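You operate a simulated robot arm through the tools that you are given. There is no shell and no other tool. Be economical: measure what you need, move in short steps, check, and stop when the job is done.

You run a simulated two-armed robot. Do the job below in one go: nothing can be reset, and whatever is moved stays where it is left.

## Task
Slide each glass under the jar's tap, fill it to between its two lines, and slide it back.

The check looks at the end state, three seconds after you hand in, the way a careful person would. Anything else that was tipped, shoved, dropped, spilled or broken makes it a failure.

## Robot
Two 7-joint arms with fingered hands on one trunk, on a base that drives. Base frame: it is fixed to the floor where the robot stands at the start and does not move with it; the origin is under the middle of the robot, x ahead of it, y to its left, z up; the surface under the hand at the start is at about z = 910. Readings come in mm, degrees, newtons and seconds.
The left shoulder is at the start at [31, 125, 1252], the right one opposite. With the tool pointing down near the work surface each hand reaches from about 400 to 820 mm from the robot's upright axis, wherever it stands, measured 20 degrees to its own side. Payload 4 kg a hand.
The TCP of each hand is the grasp point between the finger pads, 29 mm short of the fingertips. In the tool frame z runs along the fingers and y along their closing line. The gripper opens to 100 mm. The gripper's body begins 34 mm behind the TCP. The gripper is a hand of 5 fingers: y runs from the thumb to the fingers, the wrist lies at [-15, -105, -177] in the tool frame.
Orientation is told as [roll, pitch, yaw] about the base's x, y, z axes, in that order, counted from this pose: with the fingers straight down and the wrist toward the robot, the tool's x, y and z point along [0, 1, 0], [1, 0, 0] and [0, 0, -1] of the base frame.

## Interface
- The arms move only by the tool apply_moves. It takes "left_series", "right_series" or both (then of equal length, played together; a hand with none holds still); each is a list of rows, each an object (a shift or turn left out is 0) with "delta_pos": the shift along the tool's x, y, z in mm, a list of three; "angular": the turn, a rotation vector about the tool's x, y, z in degrees, a list of three. In form: [{"delta_pos": [tx, ty, tz], "angular": [rx, ry, rz]}, ...]. A call has 1 to 8 rows; each row shifts and turns the commanded pose from where the row before left it, along the tool's axes as they then stand. Rows are played at 5 a second. More than 50 mm and 8.6 degrees between two rows, and nothing of the call is played. Where a pose cannot be reached the arm comes as near as it can. A force on the tool above 40 N (or 10 N above the force at the start of the call, whichever is more), or a blocked arm, ends the call early, and 0.2 s more pass. In this call time passes only in rows, and 0.2 s behind the last. The reply holds the time, the measured pose of the TCP, the force on the tool along the base axes, the opening and the grip force, in the units named above and with some noise, with the torque about the TCP (base axes, N m) and any sound that the robot's microphone picked up.
- Cameras (640 x 400 px; columns grow to the right, rows downward): "scene" is now at [120.5, -44.7, 1406]; the picture's right is [-0.47, -0.88, 0.00], its down [-0.28, 0.15, -0.95] and it looks along [0.83, -0.45, -0.32] (base axes); focal length 241 px, centre (320, 200). "left" rides on the left gripper at [-66, -86, -121] in its tool frame; the picture's right is [-0.76, -0.31, 0.58], its down [0.59, -0.70, 0.40] and it looks along [0.28, 0.64, 0.71] (tool axes); focal length 247 px, centre (320, 200). "right" rides on the right gripper at [66, -86, -121] in its tool frame; the picture's right is [-0.76, 0.31, -0.58], its down [-0.59, -0.70, 0.40] and it looks along [-0.28, 0.64, 0.71] (tool axes); focal length 247 px, centre (320, 200).
- camera(camera): a new picture of that camera. No time passes.
- raise_lower(by): slides the trunk up (or, below 0, down) by that many mm; the arms and the scene camera ride with it, the base frame stays. It gives what a move gives, with no picture.
- drive_base(legs): drives the robot by 1 to 6 legs, each [ahead, turn to the left] in mm and degrees, along the robot's own axes; the way and the turn of a leg run together, so that a leg with both is an arc; at most 1500 mm and 180 degrees a leg. The arms and the cameras ride along, it lands a little off, and it stops where it bumps. It gives what a move gives.
- finger_targets(index, middle, ring, little, thumb_bend, thumb_turn, hand): sets how far each is bent, from 0 (flat) to 1 (curled in); at 0.3 the hand is open as for a grip, at 0.7 the pads meet at the TCP. One left out holds its place. A second passes; each finger stops where it meets its share of the squeeze, and holds until it gets a number again. It is the only way to open and close the hand. It gives what a move gives, with no picture; readings hold the bend of each and the force on index, middle, ring, little, thumb and palm. thumb_turn goes from beside the hand (0) to across from the fingers (1), as for a grip.
- head_to(pan, tilt): turns the head with the scene camera to pan (to the left, within 80 degrees either way) and tilt (down, from -29 to 69), counted from straight ahead of the robot. It gives what a move gives.
- point_at(camera, pixels): for up to 12 pixels [column, row] of the newest picture of that camera ("zoom" is the newest enlarged one), the place [x, y, z] in the base frame of the surface seen there, good to about 3 mm. No time passes.
- enlarge(camera, box): a new picture of the part [left, top, right, bottom] of that camera's present view, enlarged. No time passes.
- sign_off(): hands the job in; it is judged then, once.

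Work in short steps. Measure before you move; look again where a grasp or a placing could have gone wrong, and mend it. You have 80 turns and 78 pictures in all, those below and enlarged ones among them. Open the grippers and draw the arms clear of the work before you hand the job in, unless the task says otherwise; then end with one line.

The tools are called after "Request:" by a JSON object that holds its "fn" and its "kwargs". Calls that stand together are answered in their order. apply_moves: Moves the arms, as the interface text tells. Its arguments: {"type":"object","properties":{"left_series":{"type":"array"},"right_series":{"type":"array"}},"required":[]} The other tools are called the same way: raise_lower (by) slides the trunk up or down; finger_targets (index, middle, ring, little, thumb_bend, thumb_turn, hand) moves the fingers one by one; drive_base (legs) drives the base; head_to (pan, tilt) turns the head that bears the scene camera; camera (camera) takes a picture; point_at (camera, pixels) gives the place of the surface under pixels of a picture; enlarge (camera, box) takes an enlarged picture of a part of a camera's view; sign_off () hands the job in.

At the start:

```text
time: 0.0
left_ee_pos: [515.8, -76.4, 1392.4]
left_ee_rot: [0.0, 0.0, -0.1]
left_contact_force: [-0.3, -0.6, 1.0]
left_wrist_torque: [-0.02, -0.01, -0.02]
left_width: 99.7
left_grip_force: 0.1
left_shape: jaw
left_bend: [0.3, 0.3, 0.3, 0.3, 0.3, 0.98]
left_finger forces: [0.0, 0.0, 0.0, 0.0, 0.1, 0.1]
right_ee_pos: [345.0, -389.6, 1386.0]
right_ee_rot: [-0.1, -0.1, -0.1]
right_contact_force: [0.3, 0.3, -0.7]
right_wrist_torque: [-0.03, -0.04, 0.01]
right_width: 99.8
right_grip_force: 0.1
right_shape: jaw
right_bend: [0.3, 0.3, 0.3, 0.3, 0.3, 0.98]
right_finger forces: [0.0, 0.0, 0.0, 0.0, 0.0, 0.0]
trunk travel left (down, up): [-450.0, 297.0]
robot x, y, heading: [3.1, -0.1, 0.0]
head pan, tilt: [-28.3, 18.6]
```

scene: 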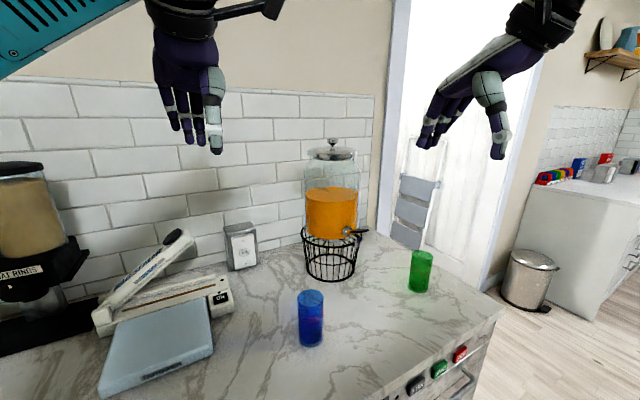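
right: 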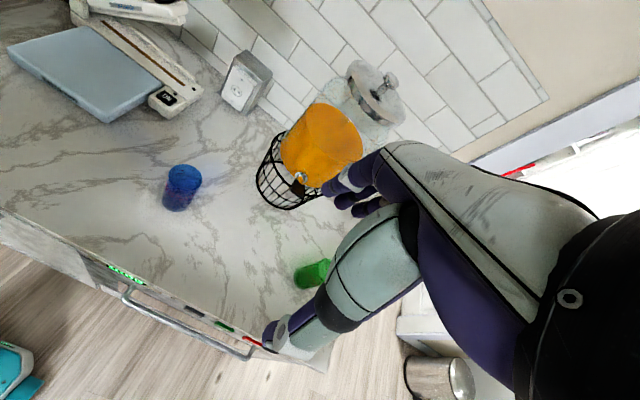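
left: 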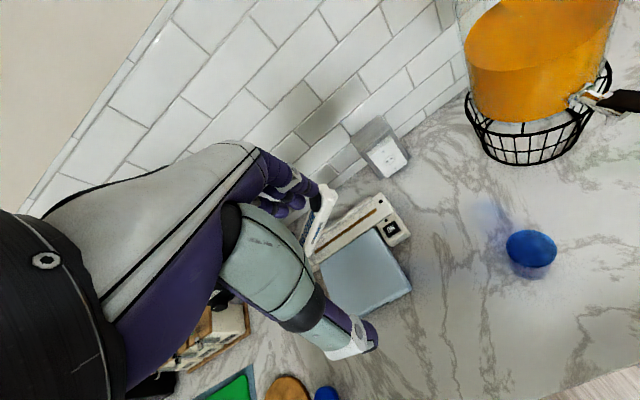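

The scene shows the jar (330,210) with a tap near (350,231), a blue glass (311,318) and a green glass (420,271). I'll enlarge the tap and glasses and measure.

Request:
{"fn": "enlarge", "kwargs": {"camera": "scene", "box": [280, 130, 440, 230]}}

Request:
{"fn": "enlarge", "kwargs": {"camera": "scene", "box": [280, 220, 460, 350]}}

Request:
{"fn": "point_at", "kwargs": {"camera": "scene", "pixels": [[350, 231], [343, 231], [364, 230], [311, 293], [311, 330], [311, 346], [420, 254], [420, 275], [419, 291], [330, 205], [331, 279], [250, 330]]}}

```text
4.00 times, centred on (360, 180) of scene
```

zoom: 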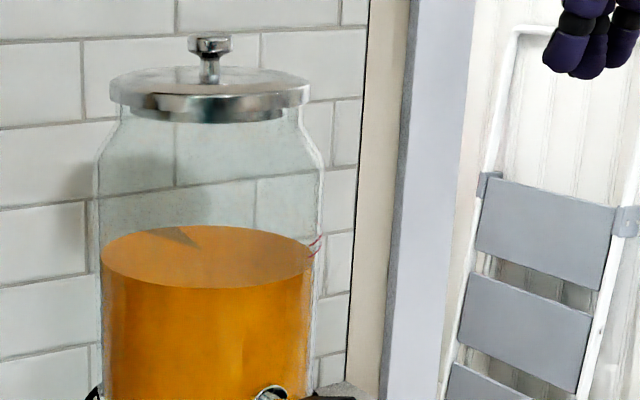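

```text
3.08 times, centred on (370, 285) of scene
```

zoom: 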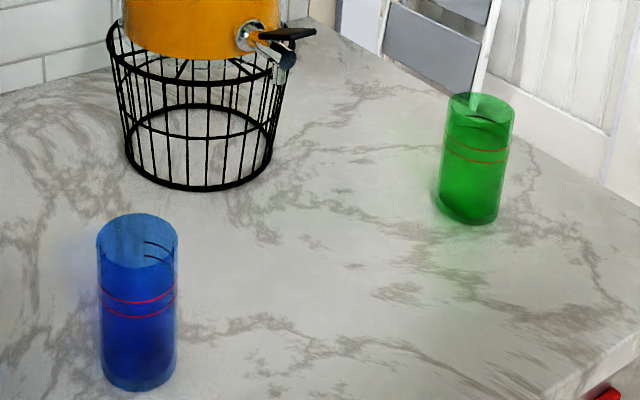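

```text
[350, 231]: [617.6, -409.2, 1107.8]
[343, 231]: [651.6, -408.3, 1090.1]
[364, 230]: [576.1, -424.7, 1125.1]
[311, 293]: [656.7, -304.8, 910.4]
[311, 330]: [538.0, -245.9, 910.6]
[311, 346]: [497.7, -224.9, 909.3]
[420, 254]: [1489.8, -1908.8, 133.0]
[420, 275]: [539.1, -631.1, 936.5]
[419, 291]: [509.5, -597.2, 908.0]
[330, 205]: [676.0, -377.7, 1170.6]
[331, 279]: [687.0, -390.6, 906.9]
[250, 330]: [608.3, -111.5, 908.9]
```

Now a tight enlargement of the tap from the scene and right cameras.

Request:
{"fn": "enlarge", "kwargs": {"camera": "scene", "box": [330, 215, 380, 247]}}

Request:
{"fn": "enlarge", "kwargs": {"camera": "right", "box": [250, 140, 350, 220]}}

Request:
{"fn": "enlarge", "kwargs": {"camera": "left", "box": [440, 50, 640, 175]}}

```text
12.50 times, centred on (355, 231) of scene
```

zoom: 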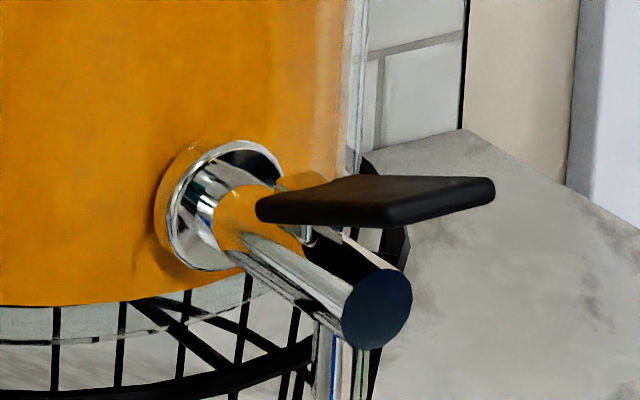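

```text
5.00 times, centred on (300, 180) of right
```

zoom: 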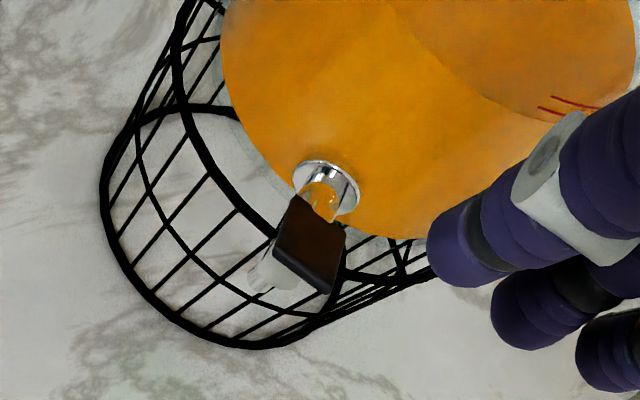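

```text
3.20 times, centred on (540, 112) of left
```

zoom: 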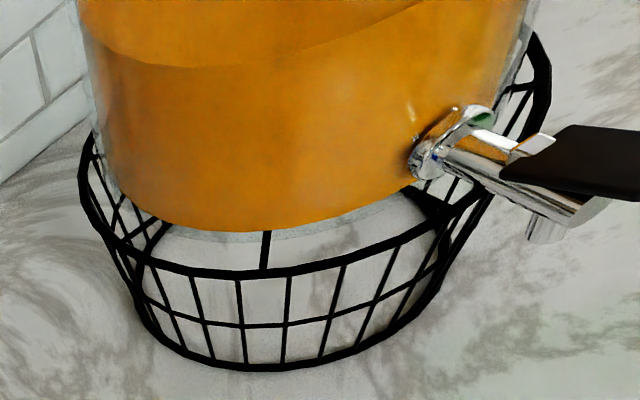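

Measuring tap features in the newest zoom (left): paddle, barrel, nozzle at (545,230).

Request:
{"fn": "point_at", "kwargs": {"camera": "zoom", "pixels": [[575, 130], [505, 175], [600, 190], [636, 150], [570, 160], [545, 228], [545, 238], [590, 205], [480, 170], [430, 160], [265, 368], [250, 265]]}}

Request:
{"fn": "point_at", "kwargs": {"camera": "scene", "pixels": [[352, 232], [361, 231], [367, 230.5], [368.5, 229.5], [358.5, 229.5], [360, 240], [355.5, 245], [340, 230], [353, 232.3], [357, 245.5]]}}

```text
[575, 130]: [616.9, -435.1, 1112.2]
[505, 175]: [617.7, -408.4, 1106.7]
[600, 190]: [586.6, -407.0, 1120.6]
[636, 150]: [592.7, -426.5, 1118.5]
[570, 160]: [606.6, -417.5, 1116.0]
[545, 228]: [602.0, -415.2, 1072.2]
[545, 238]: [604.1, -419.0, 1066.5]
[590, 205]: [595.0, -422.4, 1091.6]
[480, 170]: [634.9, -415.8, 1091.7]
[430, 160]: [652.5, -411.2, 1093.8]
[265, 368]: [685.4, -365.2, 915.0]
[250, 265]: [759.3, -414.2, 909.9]
```

```text
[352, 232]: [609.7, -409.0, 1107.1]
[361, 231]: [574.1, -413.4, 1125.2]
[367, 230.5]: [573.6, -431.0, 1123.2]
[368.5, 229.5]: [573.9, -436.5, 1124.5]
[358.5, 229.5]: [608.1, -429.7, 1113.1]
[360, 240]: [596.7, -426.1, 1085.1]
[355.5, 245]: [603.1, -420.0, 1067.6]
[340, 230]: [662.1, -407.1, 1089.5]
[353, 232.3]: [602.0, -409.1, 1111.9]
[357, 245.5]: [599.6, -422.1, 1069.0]
```

The tap sits at roughly (607,-420), nozzle bottom z≈1065, with a paddle over it (x 574–617, z 1108–1125); blue glass near (508,-231), green near (515,-603). I'll turn the robot right by ~30° so both arms face the tap, and look ahead.

Request:
{"fn": "drive_base", "kwargs": {"legs": [[0, -30]]}}

Request:
{"fn": "head_to", "kwargs": {"pan": -3, "tilt": 35}}

Request:
{"fn": "camera", "kwargs": {"camera": "scene"}}

```text
time: 1.9
left_ee_pos: [409.0, -321.8, 1392.3]
left_ee_rot: [-0.1, -0.1, -29.7]
left_contact_force: [-0.1, -0.8, -0.1]
left_wrist_torque: [0.05, -0.06, -0.02]
left_width: 99.6
left_grip_force: 0.0
left_shape: jaw
left_bend: [0.3, 0.3, 0.3, 0.3, 0.3, 0.98]
left_finger forces: [0.1, 0.0, 0.0, 0.0, 0.1, 0.0]
right_ee_pos: [106.1, -509.5, 1384.8]
right_ee_rot: [0.0, 0.0, -29.8]
right_contact_force: [-0.1, -1.1, 0.2]
right_wrist_torque: [-0.03, 0.0, -0.01]
right_width: 99.8
right_grip_force: 0.1
right_shape: jaw
right_bend: [0.3, 0.3, 0.3, 0.3, 0.3, 0.98]
right_finger forces: [0.0, 0.1, 0.1, 0.0, 0.0, 0.1]
trunk travel left (down, up): [-450.0, 297.0]
robot x, y, heading: [1.5, 0.6, -30.0]
head pan, tilt: [-28.3, 18.6]
```

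```text
time: 2.8
left_ee_pos: [409.5, -322.2, 1391.9]
left_ee_rot: [0.1, 0.0, -29.7]
left_contact_force: [-0.3, -0.1, 0.0]
left_wrist_torque: [0.05, 0.0, 0.0]
left_width: 100.1
left_grip_force: 0.2
left_shape: jaw
left_bend: [0.3, 0.3, 0.3, 0.3, 0.3, 0.98]
left_finger forces: [0.0, 0.0, 0.0, 0.0, 0.0, 0.1]
right_ee_pos: [106.9, -510.2, 1385.7]
right_ee_rot: [0.1, -0.1, -29.7]
right_contact_force: [-0.1, 0.4, 0.5]
right_wrist_torque: [0.04, -0.03, 0.0]
right_width: 99.5
right_grip_force: 0.1
right_shape: jaw
right_bend: [0.3, 0.3, 0.3, 0.3, 0.3, 0.98]
right_finger forces: [0.1, 0.1, 0.1, 0.1, 0.1, 0.0]
trunk travel left (down, up): [-450.0, 297.0]
robot x, y, heading: [-1.1, -0.8, -29.6]
head pan, tilt: [-3.0, 35.0]
```

```text
69 pictures are left
```

scene: 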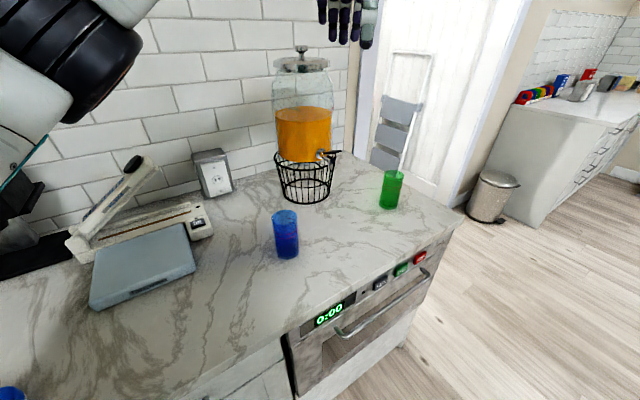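

The view is clear and both arms now face the tap. Right hand first: carry it forward at height toward (400,-560), then yaw about tool z.

Request:
{"fn": "apply_moves", "kwargs": {"right_series": [{"delta_pos": [17, 46, 0]}, {"delta_pos": [17, 46, 0]}, {"delta_pos": [17, 46, 0]}, {"delta_pos": [17, 46, 0]}, {"delta_pos": [17, 46, 0]}, {"delta_pos": [17, 46, 0]}]}}

Request:
{"fn": "apply_moves", "kwargs": {"right_series": [{"delta_pos": [0, 0, 25], "angular": [0, 0, 7.9]}, {"delta_pos": [0, 0, 25], "angular": [0, 0, 7.9]}, {"delta_pos": [0, 0, 25], "angular": [0, 0, 7.9]}, {"delta_pos": [0, 0, 25], "angular": [0, 0, 7.9]}, {"delta_pos": [0, 0, 25], "angular": [0, 0, 7.9]}, {"delta_pos": [0, 0, 25], "angular": [0, 0, 7.9]}, {"delta_pos": [0, 0, 25], "angular": [0, 0, 7.9]}]}}

Request:
{"fn": "apply_moves", "kwargs": {"right_series": [{"angular": [0, 7.5, 0]}, {"angular": [0, 7.5, 0]}, {"angular": [0, 7.5, 0]}, {"angular": [0, 7.5, 0]}, {"angular": [0, 7.5, 0]}, {"angular": [0, 7.5, 0]}, {"angular": [0, 7.5, 0]}, {"angular": [0, 7.5, 0]}]}}

Request:
{"fn": "camera", "kwargs": {"camera": "scene"}}

Request:
{"fn": "camera", "kwargs": {"camera": "right"}}

```text
time: 4.2
left_ee_pos: [411.8, -321.6, 1391.3]
left_ee_rot: [-0.1, 0.1, -29.7]
left_contact_force: [1.1, -0.6, -0.7]
left_wrist_torque: [0.04, 0.04, -0.04]
left_width: 99.8
left_grip_force: 0.1
left_shape: jaw
left_bend: [0.3, 0.3, 0.3, 0.3, 0.3, 0.98]
left_finger forces: [0.0, 0.0, 0.0, 0.0, 0.0, 0.1]
right_ee_pos: [399.8, -557.3, 1384.7]
right_ee_rot: [0.0, 0.1, -29.7]
right_contact_force: [-0.1, -0.1, 0.8]
right_wrist_torque: [0.01, -0.02, 0.0]
right_width: 100.1
right_grip_force: 0.0
right_shape: jaw
right_bend: [0.3, 0.3, 0.3, 0.3, 0.3, 0.98]
right_finger forces: [0.0, 0.0, 0.0, 0.0, 0.0, 0.1]
trunk travel left (down, up): [-450.0, 297.0]
robot x, y, heading: [-0.1, 2.6, -30.0]
head pan, tilt: [-3.0, 35.0]
```

```text
time: 5.8
left_ee_pos: [410.5, -322.8, 1392.8]
left_ee_rot: [0.0, 0.1, -29.7]
left_contact_force: [0.8, 0.2, 0.4]
left_wrist_torque: [-0.03, -0.01, 0.01]
left_width: 100.1
left_grip_force: 0.0
left_shape: jaw
left_bend: [0.3, 0.3, 0.3, 0.3, 0.3, 0.98]
left_finger forces: [0.1, 0.1, 0.1, 0.1, 0.1, 0.1]
right_ee_pos: [397.3, -559.5, 1210.0]
right_ee_rot: [0.0, 0.0, -85.3]
right_contact_force: [-0.6, 1.0, 0.5]
right_wrist_torque: [-0.01, 0.02, 0.01]
right_width: 99.6
right_grip_force: 0.2
right_shape: jaw
right_bend: [0.3, 0.3, 0.3, 0.3, 0.3, 0.98]
right_finger forces: [0.0, 0.0, 0.0, 0.1, 0.0, 0.1]
trunk travel left (down, up): [-450.0, 297.0]
robot x, y, heading: [3.3, 0.4, -29.8]
head pan, tilt: [-3.0, 35.0]
```

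```text
time: 7.6
left_ee_pos: [408.2, -323.1, 1392.3]
left_ee_rot: [0.1, -0.1, -29.7]
left_contact_force: [0.7, -0.1, -0.1]
left_wrist_torque: [0.0, -0.04, -0.02]
left_width: 99.8
left_grip_force: 0.1
left_shape: jaw
left_bend: [0.3, 0.3, 0.3, 0.3, 0.3, 0.98]
left_finger forces: [0.0, 0.0, 0.0, 0.0, 0.1, 0.0]
right_ee_pos: [396.0, -556.9, 1210.1]
right_ee_rot: [60.2, 0.0, -84.9]
right_contact_force: [0.2, -0.3, 0.1]
right_wrist_torque: [0.03, 0.01, 0.0]
right_width: 99.8
right_grip_force: 0.1
right_shape: jaw
right_bend: [0.3, 0.3, 0.3, 0.3, 0.3, 0.98]
right_finger forces: [0.0, 0.1, 0.0, 0.1, 0.1, 0.0]
trunk travel left (down, up): [-450.0, 297.0]
robot x, y, heading: [1.0, 2.4, -29.7]
head pan, tilt: [-3.0, 35.0]
```

```text
68 pictures are left
```

scene: 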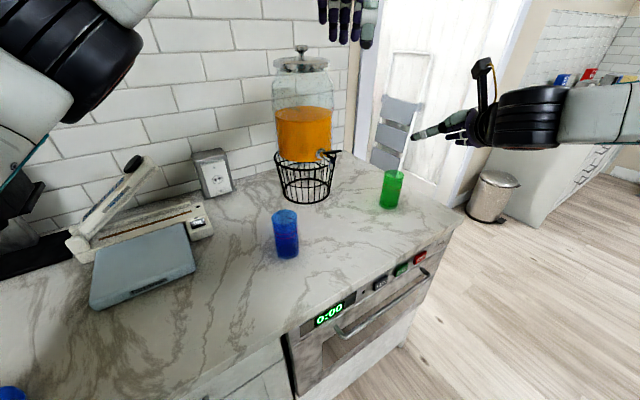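

```text
67 pictures are left
```

right: 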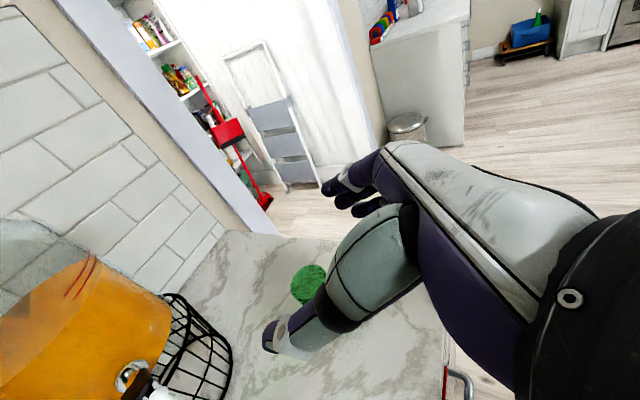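

Pose reached exactly. Now a close view of both glasses to locate their bases.

Request:
{"fn": "enlarge", "kwargs": {"camera": "scene", "box": [360, 155, 424, 215]}}

Request:
{"fn": "point_at", "kwargs": {"camera": "scene", "pixels": [[375, 204], [403, 204], [378, 209], [400, 209], [388, 212], [388, 205], [370, 204], [410, 204]]}}

Request:
{"fn": "enlarge", "kwargs": {"camera": "scene", "box": [250, 205, 320, 265]}}

Request:
{"fn": "point_at", "kwargs": {"camera": "scene", "pixels": [[270, 252], [304, 252], [272, 256], [303, 256], [288, 262], [288, 252]]}}

```text
6.67 times, centred on (392, 185) of scene
```

zoom: 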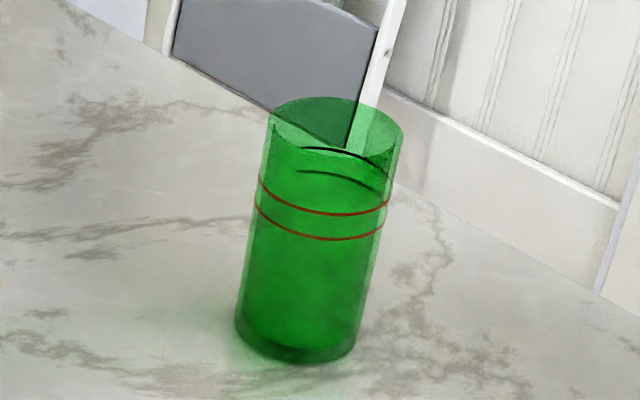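

```text
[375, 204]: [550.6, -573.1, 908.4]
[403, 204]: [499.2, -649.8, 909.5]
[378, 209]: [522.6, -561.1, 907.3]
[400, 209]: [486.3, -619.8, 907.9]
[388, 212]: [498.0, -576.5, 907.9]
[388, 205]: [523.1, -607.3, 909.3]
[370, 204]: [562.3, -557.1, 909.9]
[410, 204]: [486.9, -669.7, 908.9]
```

```text
6.67 times, centred on (285, 235) of scene
```

zoom: 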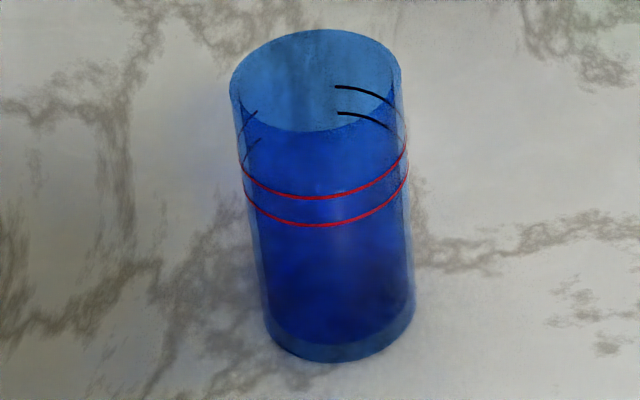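

```text
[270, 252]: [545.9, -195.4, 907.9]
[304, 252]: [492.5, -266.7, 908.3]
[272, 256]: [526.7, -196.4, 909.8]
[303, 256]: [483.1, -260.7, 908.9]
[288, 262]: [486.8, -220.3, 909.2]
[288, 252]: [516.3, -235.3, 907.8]
```

Green base is at about (525,-608), blue at about (515,-235), each ~60 mm wide and ~125 tall; lines near 2/3–3/4 height. I bring the right hand to a pre-grasp 120 mm short of the green glass.

Request:
{"fn": "apply_moves", "kwargs": {"right_series": [{"delta_pos": [-30, 12.4, 22]}, {"delta_pos": [-30, 12.4, 22]}, {"delta_pos": [-30, 12.4, 22]}, {"delta_pos": [-30, 12.4, 22]}, {"delta_pos": [-30, 12.4, 22]}]}}

Request:
{"fn": "camera", "kwargs": {"camera": "scene"}}

Request:
{"fn": "camera", "kwargs": {"camera": "right"}}

```text
time: 8.8
left_ee_pos: [409.1, -323.6, 1392.4]
left_ee_rot: [0.0, 0.0, -29.7]
left_contact_force: [0.0, -0.4, -0.7]
left_wrist_torque: [0.01, -0.01, 0.0]
left_width: 99.8
left_grip_force: 0.1
left_shape: jaw
left_bend: [0.3, 0.3, 0.3, 0.3, 0.3, 0.98]
left_finger forces: [0.0, 0.0, 0.0, 0.1, 0.1, 0.1]
right_ee_pos: [399.6, -622.6, 1086.6]
right_ee_rot: [59.5, 0.2, -85.0]
right_contact_force: [0.4, 0.8, 0.6]
right_wrist_torque: [0.0, 0.02, 0.01]
right_width: 99.9
right_grip_force: 0.0
right_shape: jaw
right_bend: [0.3, 0.3, 0.3, 0.3, 0.3, 0.98]
right_finger forces: [0.0, 0.0, 0.1, 0.0, 0.0, 0.0]
right hand out of reach, approached as far as the arm can: row 4, 5
trunk travel left (down, up): [-450.0, 297.0]
robot x, y, heading: [-1.3, 0.8, -29.8]
head pan, tilt: [-3.0, 35.0]
```

```text
64 pictures are left
```

scene: 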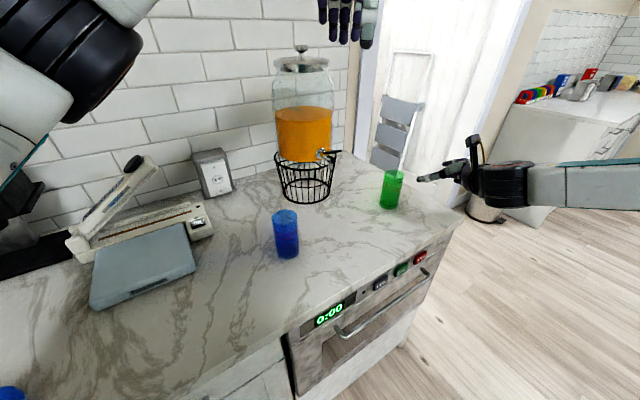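

```text
63 pictures are left
```

right: 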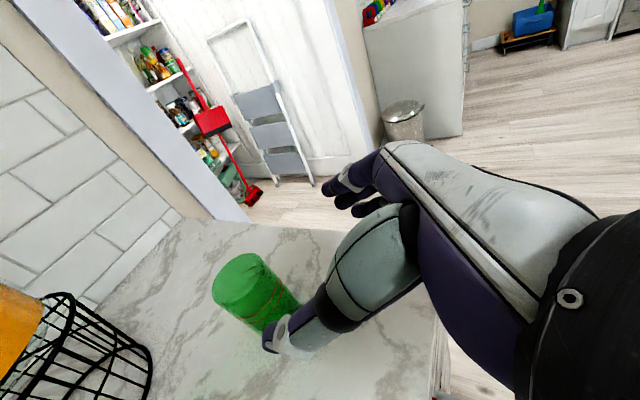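

Low reach is limited by the high shoulder, so I lift the right hand again and then lower the trunk 200 mm (that also brings the head camera closer to level view).

Request:
{"fn": "apply_moves", "kwargs": {"right_series": [{"delta_pos": [30, 0, -22]}, {"delta_pos": [30, 0, -22]}, {"delta_pos": [30, 0, -22]}, {"delta_pos": [30, 0, -22]}, {"delta_pos": [30, 0, -22]}]}}

Request:
{"fn": "raise_lower", "kwargs": {"by": -130}}

```text
time: 10.0
left_ee_pos: [408.6, -320.7, 1392.0]
left_ee_rot: [0.0, 0.0, -29.7]
left_contact_force: [0.4, 0.8, -0.1]
left_wrist_torque: [0.0, -0.03, 0.0]
left_width: 100.0
left_grip_force: 0.1
left_shape: jaw
left_bend: [0.3, 0.3, 0.3, 0.3, 0.3, 0.98]
left_finger forces: [0.0, 0.0, 0.0, 0.0, 0.0, 0.0]
right_ee_pos: [379.5, -622.9, 1272.7]
right_ee_rot: [60.0, 0.0, -85.0]
right_contact_force: [-0.5, -0.1, 0.7]
right_wrist_torque: [-0.01, 0.02, -0.01]
right_width: 99.9
right_grip_force: 0.0
right_shape: jaw
right_bend: [0.3, 0.3, 0.3, 0.3, 0.3, 0.98]
right_finger forces: [0.1, 0.0, 0.0, 0.0, 0.0, 0.1]
trunk travel left (down, up): [-450.0, 297.0]
robot x, y, heading: [0.9, 0.1, -29.8]
head pan, tilt: [-3.0, 35.0]
```

```text
time: 11.6
left_ee_pos: [409.0, -321.3, 1262.1]
left_ee_rot: [0.1, 0.0, -29.8]
left_contact_force: [-0.1, 0.4, 0.6]
left_wrist_torque: [0.0, 0.04, 0.0]
left_width: 99.9
left_grip_force: 0.0
left_shape: jaw
left_bend: [0.3, 0.3, 0.3, 0.3, 0.3, 0.98]
left_finger forces: [0.1, 0.0, 0.1, 0.1, 0.1, 0.1]
right_ee_pos: [379.8, -623.1, 1143.8]
right_ee_rot: [60.1, 0.0, -85.1]
right_contact_force: [0.8, 0.4, -0.1]
right_wrist_torque: [0.01, -0.02, -0.04]
right_width: 100.0
right_grip_force: 0.2
right_shape: jaw
right_bend: [0.3, 0.3, 0.3, 0.3, 0.3, 0.98]
right_finger forces: [0.1, 0.1, 0.1, 0.1, 0.0, 0.0]
trunk travel left (down, up): [-320.0, 427.0]
robot x, y, heading: [-2.8, -2.1, -29.8]
head pan, tilt: [-3.0, 35.0]
```

Lower another 120 mm; the right hand will sit at z≈1024, above the counter, left at ≈1142.

Request:
{"fn": "raise_lower", "kwargs": {"by": -120}}

Request:
{"fn": "head_to", "kwargs": {"pan": -6, "tilt": 18}}

Request:
{"fn": "camera", "kwargs": {"camera": "scene"}}

Request:
{"fn": "camera", "kwargs": {"camera": "right"}}

```text
time: 13.1
left_ee_pos: [409.2, -321.9, 1143.4]
left_ee_rot: [0.0, -0.1, -29.7]
left_contact_force: [0.0, 0.3, -0.2]
left_wrist_torque: [0.01, -0.01, 0.01]
left_width: 99.8
left_grip_force: 0.1
left_shape: jaw
left_bend: [0.3, 0.3, 0.3, 0.3, 0.3, 0.98]
left_finger forces: [0.0, 0.0, 0.0, 0.0, 0.0, 0.0]
right_ee_pos: [379.5, -623.5, 1023.1]
right_ee_rot: [60.1, -0.1, -84.9]
right_contact_force: [0.6, 0.1, 0.0]
right_wrist_torque: [-0.01, -0.02, 0.01]
right_width: 100.2
right_grip_force: 0.1
right_shape: jaw
right_bend: [0.3, 0.3, 0.3, 0.3, 0.3, 0.98]
right_finger forces: [0.0, 0.1, 0.0, 0.0, 0.0, 0.0]
trunk travel left (down, up): [-200.0, 547.0]
robot x, y, heading: [-5.7, 1.0, -29.7]
head pan, tilt: [-3.0, 35.0]
```

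```text
time: 13.9
left_ee_pos: [410.4, -322.0, 1141.6]
left_ee_rot: [0.0, 0.0, -29.7]
left_contact_force: [-0.1, 0.3, -0.3]
left_wrist_torque: [-0.01, -0.02, 0.01]
left_width: 99.8
left_grip_force: 0.1
left_shape: jaw
left_bend: [0.3, 0.3, 0.3, 0.3, 0.3, 0.98]
left_finger forces: [0.0, 0.0, 0.0, 0.0, 0.1, 0.0]
right_ee_pos: [379.7, -624.8, 1024.0]
right_ee_rot: [59.9, -0.1, -85.0]
right_contact_force: [0.7, 0.4, -0.8]
right_wrist_torque: [0.01, -0.02, -0.01]
right_width: 99.7
right_grip_force: 0.0
right_shape: jaw
right_bend: [0.3, 0.3, 0.3, 0.3, 0.3, 0.98]
right_finger forces: [0.0, 0.0, 0.0, 0.1, 0.0, 0.0]
trunk travel left (down, up): [-200.0, 547.0]
robot x, y, heading: [1.7, -2.5, -29.8]
head pan, tilt: [-6.0, 18.0]
```

```text
62 pictures are left
```

scene: 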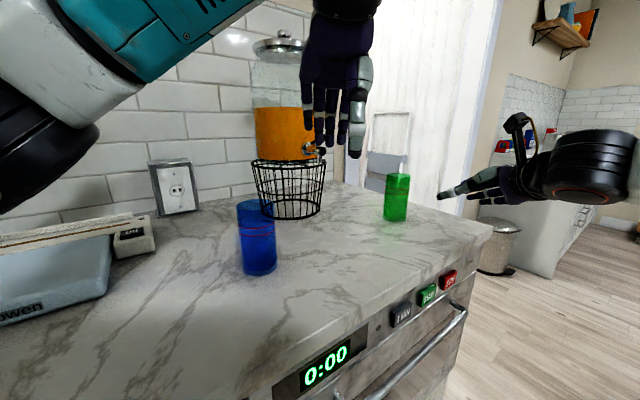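

```text
61 pictures are left
```

right: 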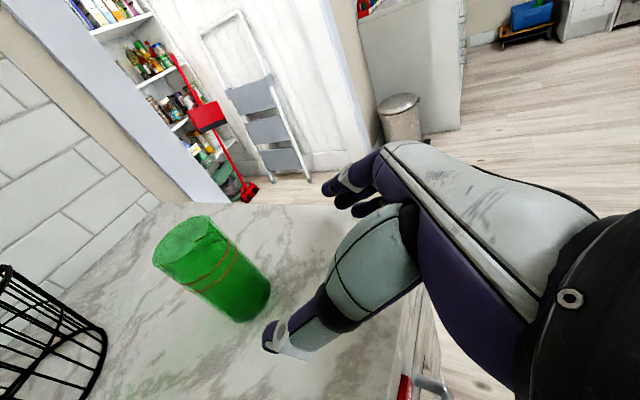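

Good side view: green glass at (397,197), hand aligned. Advance half way and check.

Request:
{"fn": "apply_moves", "kwargs": {"right_series": [{"delta_pos": [7, -1.5, 26]}, {"delta_pos": [7, -1.5, 26]}, {"delta_pos": [5, -1.5, 24]}]}}

Request:
{"fn": "camera", "kwargs": {"camera": "right"}}

Request:
{"fn": "enlarge", "kwargs": {"camera": "scene", "box": [350, 130, 510, 240]}}

```text
time: 14.7
left_ee_pos: [409.6, -322.3, 1142.5]
left_ee_rot: [0.0, 0.1, -29.7]
left_contact_force: [-0.2, -0.2, -0.3]
left_wrist_torque: [0.01, 0.01, 0.01]
left_width: 99.8
left_grip_force: 0.0
left_shape: jaw
left_bend: [0.3, 0.3, 0.3, 0.3, 0.3, 0.98]
left_finger forces: [0.1, 0.1, 0.0, 0.0, 0.0, 0.1]
right_ee_pos: [454.8, -613.0, 1000.9]
right_ee_rot: [60.0, 0.1, -85.0]
right_contact_force: [0.1, -0.6, -0.4]
right_wrist_torque: [0.0, -0.02, 0.02]
right_width: 99.8
right_grip_force: 0.1
right_shape: jaw
right_bend: [0.3, 0.3, 0.3, 0.3, 0.3, 0.98]
right_finger forces: [0.0, 0.0, 0.0, 0.0, 0.0, 0.0]
trunk travel left (down, up): [-200.0, 547.0]
robot x, y, heading: [0.5, 3.4, -29.8]
head pan, tilt: [-6.0, 18.0]
```

```text
60 pictures are left
```

right: 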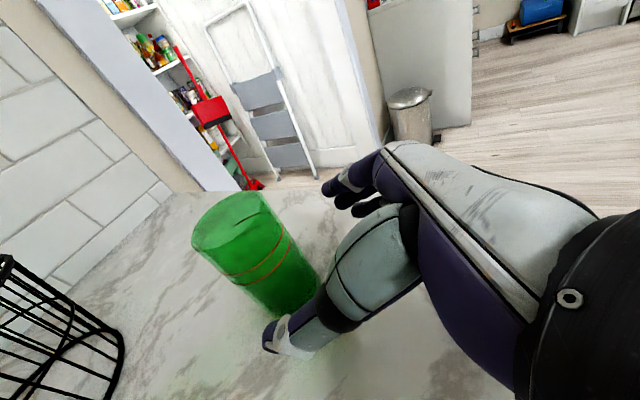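

```text
3.64 times, centred on (430, 185) of scene
```

zoom: 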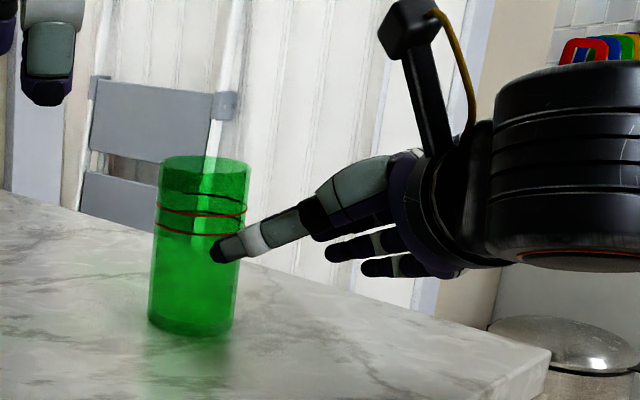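

Thumb is left of the glass and fingers on the far (right) side. Continue 74 mm along tool z.

Request:
{"fn": "apply_moves", "kwargs": {"right_series": [{"delta_pos": [0.5, 0, 25]}, {"delta_pos": [0.5, 0, 25]}, {"delta_pos": [0.4, 0.5, 24]}]}}

Request:
{"fn": "camera", "kwargs": {"camera": "right"}}

Request:
{"fn": "enlarge", "kwargs": {"camera": "scene", "box": [350, 130, 510, 240]}}

```text
time: 15.5
left_ee_pos: [409.1, -321.9, 1142.1]
left_ee_rot: [0.0, 0.0, -29.8]
left_contact_force: [0.5, 0.1, 0.3]
left_wrist_torque: [0.04, -0.01, -0.01]
left_width: 100.1
left_grip_force: 0.0
left_shape: jaw
left_bend: [0.3, 0.3, 0.3, 0.3, 0.3, 0.98]
left_finger forces: [0.0, 0.0, 0.0, 0.0, 0.1, 0.0]
right_ee_pos: [518.7, -607.7, 964.5]
right_ee_rot: [60.0, 0.0, -84.9]
right_contact_force: [-0.4, 0.2, -0.2]
right_wrist_torque: [0.04, 0.02, 0.01]
right_width: 100.0
right_grip_force: 0.0
right_shape: jaw
right_bend: [0.3, 0.3, 0.3, 0.3, 0.3, 0.98]
right_finger forces: [0.0, 0.1, 0.0, 0.1, 0.0, 0.0]
trunk travel left (down, up): [-200.0, 547.0]
robot x, y, heading: [-1.7, -1.4, -29.6]
head pan, tilt: [-6.0, 18.0]
```

```text
58 pictures are left
```

right: 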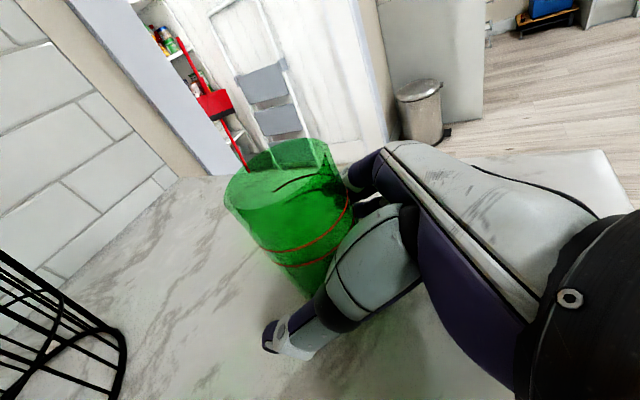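

```text
3.64 times, centred on (430, 185) of scene
```

zoom: 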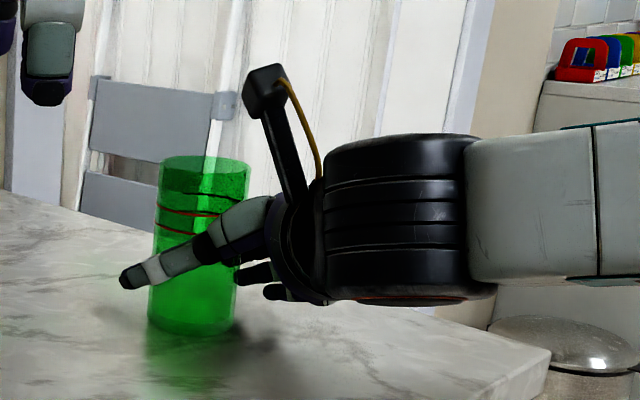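

Glass sits between thumb and fingers. Close gently.

Request:
{"fn": "finger_targets", "kwargs": {"hand": "right", "index": 0.5, "middle": 0.5, "ring": 0.5, "little": 0.5, "thumb_bend": 0.5}}

Request:
{"fn": "enlarge", "kwargs": {"camera": "scene", "box": [350, 130, 510, 240]}}

```text
time: 16.5
left_ee_pos: [411.0, -323.0, 1142.5]
left_ee_rot: [0.0, 0.0, -29.7]
left_contact_force: [0.0, 0.4, 0.6]
left_wrist_torque: [0.0, -0.01, -0.02]
left_width: 99.8
left_grip_force: 0.0
left_shape: jaw
left_bend: [0.3, 0.3, 0.3, 0.3, 0.3, 0.98]
left_finger forces: [0.0, 0.0, 0.0, 0.0, 0.1, 0.0]
right_ee_pos: [518.5, -608.5, 964.4]
right_ee_rot: [60.0, 0.1, -85.0]
right_contact_force: [0.3, -1.0, 1.4]
right_wrist_torque: [0.02, 0.0, 0.01]
right_width: 55.7
right_grip_force: 2.5
right_shape: fingers
right_bend: [0.48, 0.5, 0.5, 0.5, 0.49, 0.97]
right_finger forces: [2.4, 0.0, 0.1, 0.1, 1.9, 0.1]
trunk travel left (down, up): [-200.0, 547.0]
robot x, y, heading: [1.8, 1.1, -30.0]
head pan, tilt: [-6.0, 18.0]
```

```text
3.64 times, centred on (430, 185) of scene
```

zoom: 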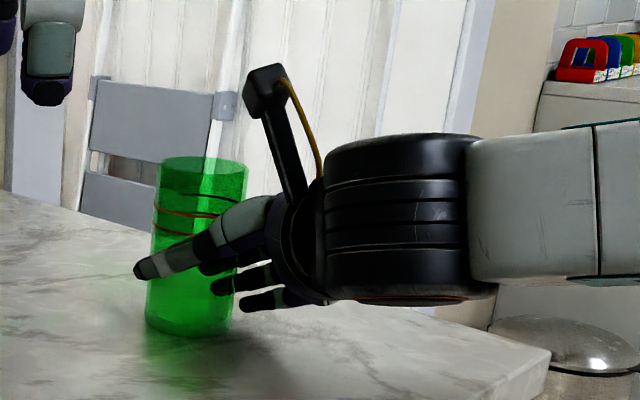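

Index and thumb touch the glass; squeeze a little more so the others join.

Request:
{"fn": "finger_targets", "kwargs": {"hand": "right", "index": 0.55, "middle": 0.58, "ring": 0.58, "little": 0.58, "thumb_bend": 0.55}}

Request:
{"fn": "enlarge", "kwargs": {"camera": "scene", "box": [350, 130, 510, 240]}}

```text
time: 17.5
left_ee_pos: [409.0, -322.2, 1142.3]
left_ee_rot: [-0.1, 0.0, -29.7]
left_contact_force: [-0.4, 0.9, 0.1]
left_wrist_torque: [-0.02, -0.01, 0.02]
left_width: 99.7
left_grip_force: 0.1
left_shape: jaw
left_bend: [0.3, 0.3, 0.3, 0.3, 0.3, 0.98]
left_finger forces: [0.1, 0.0, 0.0, 0.0, 0.0, 0.1]
right_ee_pos: [518.3, -609.2, 965.9]
right_ee_rot: [60.1, -0.1, -85.0]
right_contact_force: [0.9, -0.8, 0.1]
right_wrist_torque: [-0.1, -0.05, -0.03]
right_width: 53.9
right_grip_force: 8.8
right_shape: fingers
right_bend: [0.51, 0.55, 0.53, 0.57, 0.5, 0.97]
right_finger forces: [4.6, 1.9, 2.4, 0.0, 8.3, 0.1]
trunk travel left (down, up): [-200.0, 547.0]
robot x, y, heading: [-1.2, 3.6, -29.7]
head pan, tilt: [-6.0, 18.0]
```

```text
3.64 times, centred on (430, 185) of scene
```

zoom: 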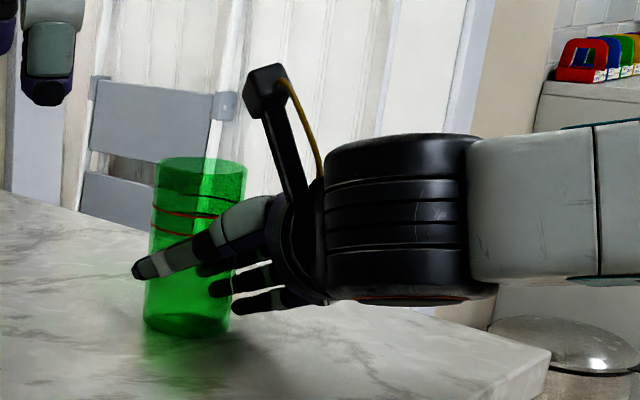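

Firm grip (8 N). Before sliding, the left hand at (409,-322,1142) is in the way of the right wrist, so I raise it and carry it toward above the paddle.

Request:
{"fn": "apply_moves", "kwargs": {"left_series": [{"delta_pos": [0, 0, -45]}, {"delta_pos": [0, 0, -45]}, {"delta_pos": [0, 20, -40]}, {"delta_pos": [0, 30, -20]}, {"delta_pos": [0, 30, 0]}]}}

Request:
{"fn": "camera", "kwargs": {"camera": "scene"}}

```text
time: 18.9
left_ee_pos: [531.1, -309.8, 1291.8]
left_ee_rot: [-4.4, 1.9, -25.1]
left_contact_force: [-0.3, 0.4, 0.0]
left_wrist_torque: [-0.04, 0.02, -0.02]
left_width: 100.0
left_grip_force: 0.1
left_shape: jaw
left_bend: [0.3, 0.3, 0.3, 0.3, 0.3, 0.98]
left_finger forces: [0.0, 0.1, 0.0, 0.0, 0.0, 0.1]
left hand out of reach, approached as far as the arm can: row 5
right_ee_pos: [519.5, -606.7, 965.2]
right_ee_rot: [59.9, 0.0, -85.0]
right_contact_force: [0.6, 0.3, 0.8]
right_wrist_torque: [-0.04, 0.01, -0.02]
right_width: 54.0
right_grip_force: 8.2
right_shape: fingers
right_bend: [0.51, 0.55, 0.54, 0.57, 0.5, 0.97]
right_finger forces: [4.8, 1.6, 2.3, 0.0, 8.3, 0.0]
trunk travel left (down, up): [-200.0, 547.0]
robot x, y, heading: [1.0, -0.7, -29.8]
head pan, tilt: [-6.0, 18.0]
stopped in row 5 (left hand): the arm was blocked; the commanded pose is now the measured one
```

```text
54 pictures are left
```

scene: 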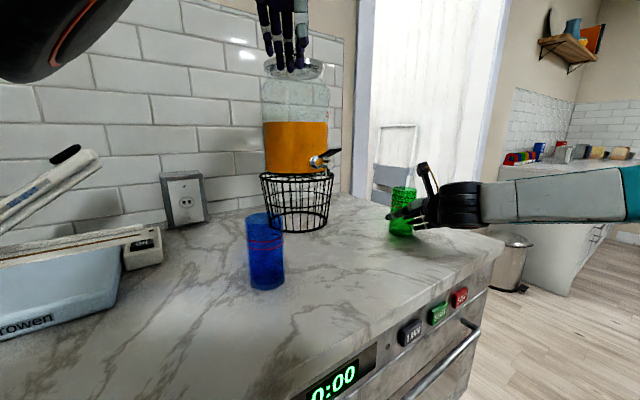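

The left arm got blocked/stretched at (531,-310,1292) and the head view shifted a little. I'll re-pose the left hand with fingers tipped toward the right (mirror of the right hand), which needs much less reach: first lower and roll about tool y.

Request:
{"fn": "apply_moves", "kwargs": {"left_series": [{"delta_pos": [0, -25, 30]}, {"delta_pos": [0, -25, 20], "angular": [0, -7.5, 0]}, {"angular": [0, -7.5, 0]}, {"angular": [0, -7.5, 0]}, {"angular": [0, -7.5, 0]}, {"angular": [0, -7.5, 0]}, {"angular": [0, -7.5, 0]}, {"angular": [0, -7.5, 0]}]}}

Request:
{"fn": "camera", "kwargs": {"camera": "scene"}}

```text
time: 20.7
left_ee_pos: [475.6, -292.8, 1246.5]
left_ee_rot: [-56.8, 1.6, -25.4]
left_contact_force: [-0.3, 0.4, -0.2]
left_wrist_torque: [-0.01, 0.02, 0.02]
left_width: 99.8
left_grip_force: 0.1
left_shape: jaw
left_bend: [0.3, 0.3, 0.3, 0.3, 0.3, 0.98]
left_finger forces: [0.0, 0.1, 0.1, 0.1, 0.0, 0.0]
right_ee_pos: [519.9, -607.6, 965.5]
right_ee_rot: [59.9, -0.1, -84.9]
right_contact_force: [-0.1, 0.5, -0.6]
right_wrist_torque: [-0.03, 0.0, 0.01]
right_width: 53.8
right_grip_force: 8.4
right_shape: fingers
right_bend: [0.51, 0.55, 0.54, 0.57, 0.5, 0.97]
right_finger forces: [4.7, 1.7, 2.1, 0.1, 8.4, 0.0]
trunk travel left (down, up): [-200.0, 547.0]
robot x, y, heading: [-0.1, 0.1, -29.6]
head pan, tilt: [-6.0, 18.0]
```

```text
53 pictures are left
```

scene: 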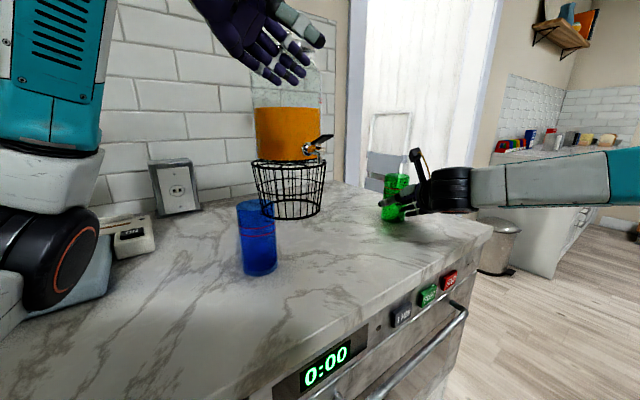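

View is restored and the left hand is high and clear. Now slide the green glass toward the nozzle, first half.

Request:
{"fn": "apply_moves", "kwargs": {"right_series": [{"delta_pos": [6.1, -22.1, 10.6]}, {"delta_pos": [6.1, -22.1, 10.6]}, {"delta_pos": [6.1, -22.1, 10.6]}, {"delta_pos": [6.1, -22.1, 10.6]}]}}

Request:
{"fn": "camera", "kwargs": {"camera": "scene"}}

```text
time: 21.7
left_ee_pos: [477.4, -292.0, 1245.7]
left_ee_rot: [-56.6, 1.6, -25.4]
left_contact_force: [0.3, -0.4, 0.3]
left_wrist_torque: [0.0, 0.01, 0.0]
left_width: 99.7
left_grip_force: 0.1
left_shape: jaw
left_bend: [0.3, 0.3, 0.3, 0.3, 0.3, 0.98]
left_finger forces: [0.1, 0.0, 0.0, 0.0, 0.1, 0.1]
right_ee_pos: [560.1, -515.0, 965.9]
right_ee_rot: [60.0, 0.3, -84.9]
right_contact_force: [0.1, 0.5, -0.5]
right_wrist_torque: [-0.06, 0.04, -0.02]
right_width: 53.8
right_grip_force: 8.2
right_shape: fingers
right_bend: [0.51, 0.55, 0.54, 0.57, 0.5, 0.97]
right_finger forces: [4.8, 1.7, 2.1, 0.0, 8.4, 0.1]
trunk travel left (down, up): [-200.0, 547.0]
robot x, y, heading: [2.6, -1.8, -29.9]
head pan, tilt: [-6.0, 18.0]
```

```text
52 pictures are left
```

scene: 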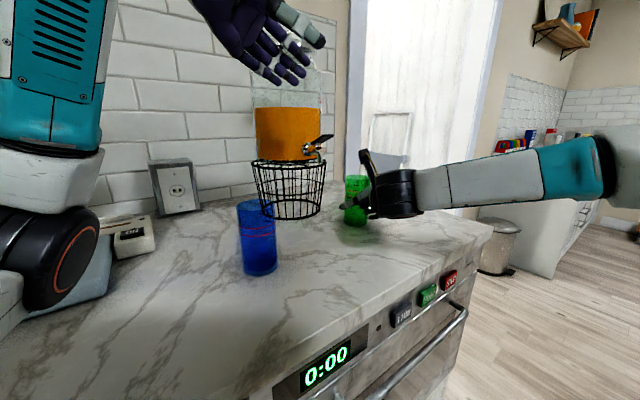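

Sliding smoothly. Complete the remaining four steps.

Request:
{"fn": "apply_moves", "kwargs": {"right_series": [{"delta_pos": [6.1, -22.1, 10.6]}, {"delta_pos": [6.1, -22.1, 10.6]}, {"delta_pos": [6.1, -22.1, 10.6]}, {"delta_pos": [5.5, -22.1, 9.5]}]}}

Request:
{"fn": "enlarge", "kwargs": {"camera": "scene", "box": [240, 110, 400, 230]}}

Request:
{"fn": "camera", "kwargs": {"camera": "right"}}

Request:
{"fn": "camera", "kwargs": {"camera": "left"}}

```text
time: 22.7
left_ee_pos: [476.3, -294.6, 1246.4]
left_ee_rot: [-56.7, 1.7, -25.4]
left_contact_force: [-0.4, 0.8, 0.2]
left_wrist_torque: [0.03, 0.02, 0.01]
left_width: 100.0
left_grip_force: 0.1
left_shape: jaw
left_bend: [0.3, 0.3, 0.3, 0.3, 0.3, 0.98]
left_finger forces: [0.0, 0.0, 0.0, 0.0, 0.0, 0.0]
right_ee_pos: [593.1, -426.1, 964.3]
right_ee_rot: [60.0, 0.0, -84.8]
right_contact_force: [0.1, -0.1, -1.1]
right_wrist_torque: [-0.04, -0.01, -0.02]
right_width: 53.9
right_grip_force: 8.6
right_shape: fingers
right_bend: [0.51, 0.55, 0.54, 0.57, 0.5, 0.97]
right_finger forces: [4.5, 1.9, 2.1, 0.0, 7.9, 0.0]
right hand out of reach, approached as far as the arm can: row 4
trunk travel left (down, up): [-200.0, 547.0]
robot x, y, heading: [-2.7, 1.9, -29.9]
head pan, tilt: [-6.0, 18.0]
```

```text
3.33 times, centred on (320, 170) of scene
```

zoom: 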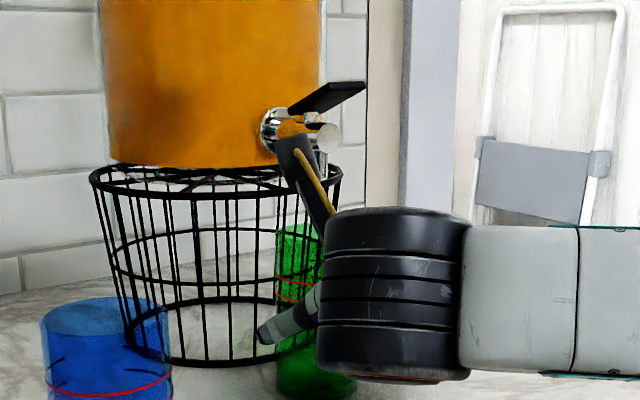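

```text
50 pictures are left
```

right: 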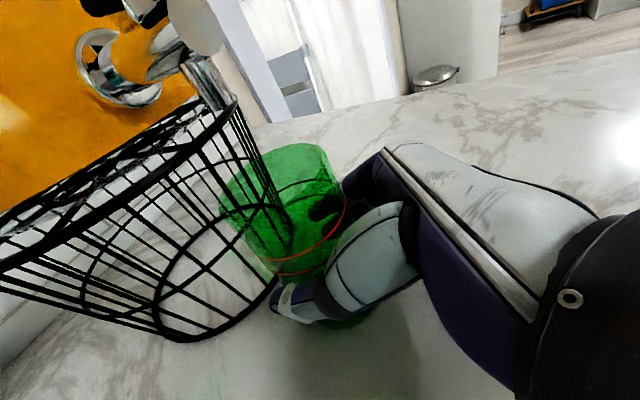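

```text
49 pictures are left
```

left: 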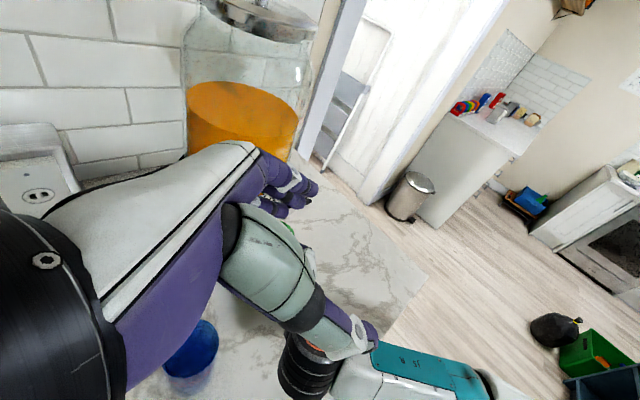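

Glass centre is now about (600,-423) under the nozzle at (607,-421), within a few mm. I release it and verify alignment.

Request:
{"fn": "finger_targets", "kwargs": {"hand": "right", "index": 0.3, "middle": 0.3, "ring": 0.3, "little": 0.3, "thumb_bend": 0.3}}

Request:
{"fn": "apply_moves", "kwargs": {"right_series": [{"delta_pos": [0, 0, -20]}, {"delta_pos": [0, 0, -30]}, {"delta_pos": [0, 0, -40]}, {"delta_pos": [0, 20, -40]}, {"delta_pos": [0, 40, -25]}, {"delta_pos": [0, 45, 0]}, {"delta_pos": [0, 45, 0]}, {"delta_pos": [0, 45, 0]}]}}

Request:
{"fn": "enlarge", "kwargs": {"camera": "scene", "box": [260, 120, 400, 230]}}

Request:
{"fn": "camera", "kwargs": {"camera": "right"}}

```text
time: 23.7
left_ee_pos: [476.4, -294.0, 1247.3]
left_ee_rot: [-56.8, 1.6, -25.4]
left_contact_force: [0.2, -1.2, 0.2]
left_wrist_torque: [-0.02, 0.01, 0.01]
left_width: 100.0
left_grip_force: 0.1
left_shape: jaw
left_bend: [0.3, 0.3, 0.3, 0.3, 0.3, 0.98]
left_finger forces: [0.0, 0.0, 0.0, 0.0, 0.0, 0.0]
right_ee_pos: [594.6, -424.7, 965.9]
right_ee_rot: [60.0, 0.1, -84.8]
right_contact_force: [1.2, -0.8, -0.6]
right_wrist_torque: [0.02, -0.05, 0.03]
right_width: 98.3
right_grip_force: 0.1
right_shape: fingers
right_bend: [0.3, 0.3, 0.3, 0.3, 0.3, 0.97]
right_finger forces: [0.0, 0.1, 0.0, 0.1, 0.0, 0.0]
trunk travel left (down, up): [-200.0, 547.0]
robot x, y, heading: [1.4, -0.1, -30.0]
head pan, tilt: [-6.0, 18.0]
```

```text
time: 25.5
left_ee_pos: [476.5, -293.2, 1245.7]
left_ee_rot: [-56.7, 1.7, -25.4]
left_contact_force: [-0.1, -0.1, 0.2]
left_wrist_torque: [-0.01, 0.0, 0.0]
left_width: 99.9
left_grip_force: 0.0
left_shape: jaw
left_bend: [0.3, 0.3, 0.3, 0.3, 0.3, 0.98]
left_finger forces: [0.0, 0.1, 0.0, 0.0, 0.1, 0.0]
right_ee_pos: [478.2, -631.9, 1042.1]
right_ee_rot: [60.0, 0.0, -84.9]
right_contact_force: [0.4, 0.0, -0.5]
right_wrist_torque: [0.0, -0.01, 0.0]
right_width: 98.6
right_grip_force: 0.1
right_shape: fingers
right_bend: [0.3, 0.3, 0.3, 0.3, 0.3, 0.98]
right_finger forces: [0.1, 0.0, 0.0, 0.1, 0.0, 0.0]
trunk travel left (down, up): [-200.0, 547.0]
robot x, y, heading: [-2.2, 0.3, -29.6]
head pan, tilt: [-6.0, 18.0]
```

```text
3.64 times, centred on (330, 175) of scene
```

zoom: 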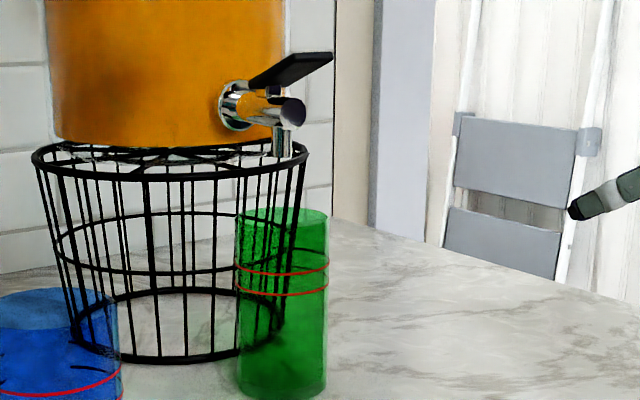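

```text
47 pictures are left
```

right: 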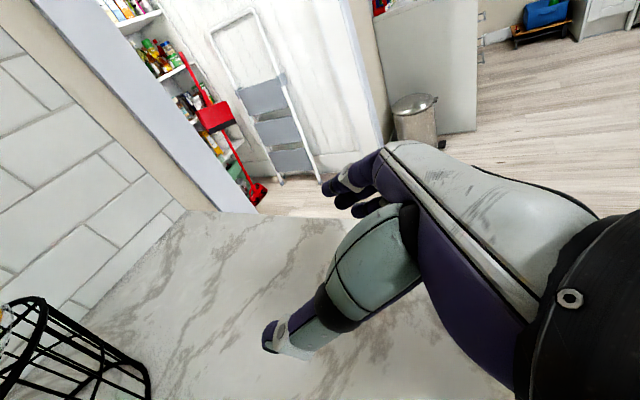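

The nozzle lines up laterally with the glass. Check depth by measuring the table beside the base and the nozzle surface.

Request:
{"fn": "point_at", "kwargs": {"camera": "zoom", "pixels": [[285, 152], [278, 150], [292, 110], [335, 378], [227, 378], [290, 398], [320, 60], [260, 85], [282, 377]]}}

```text
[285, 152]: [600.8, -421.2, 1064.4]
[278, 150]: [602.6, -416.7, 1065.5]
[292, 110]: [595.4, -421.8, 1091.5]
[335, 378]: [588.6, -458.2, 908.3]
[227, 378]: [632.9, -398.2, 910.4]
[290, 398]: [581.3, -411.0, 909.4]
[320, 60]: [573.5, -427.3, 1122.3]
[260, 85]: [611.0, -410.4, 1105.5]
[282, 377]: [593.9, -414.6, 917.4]
```

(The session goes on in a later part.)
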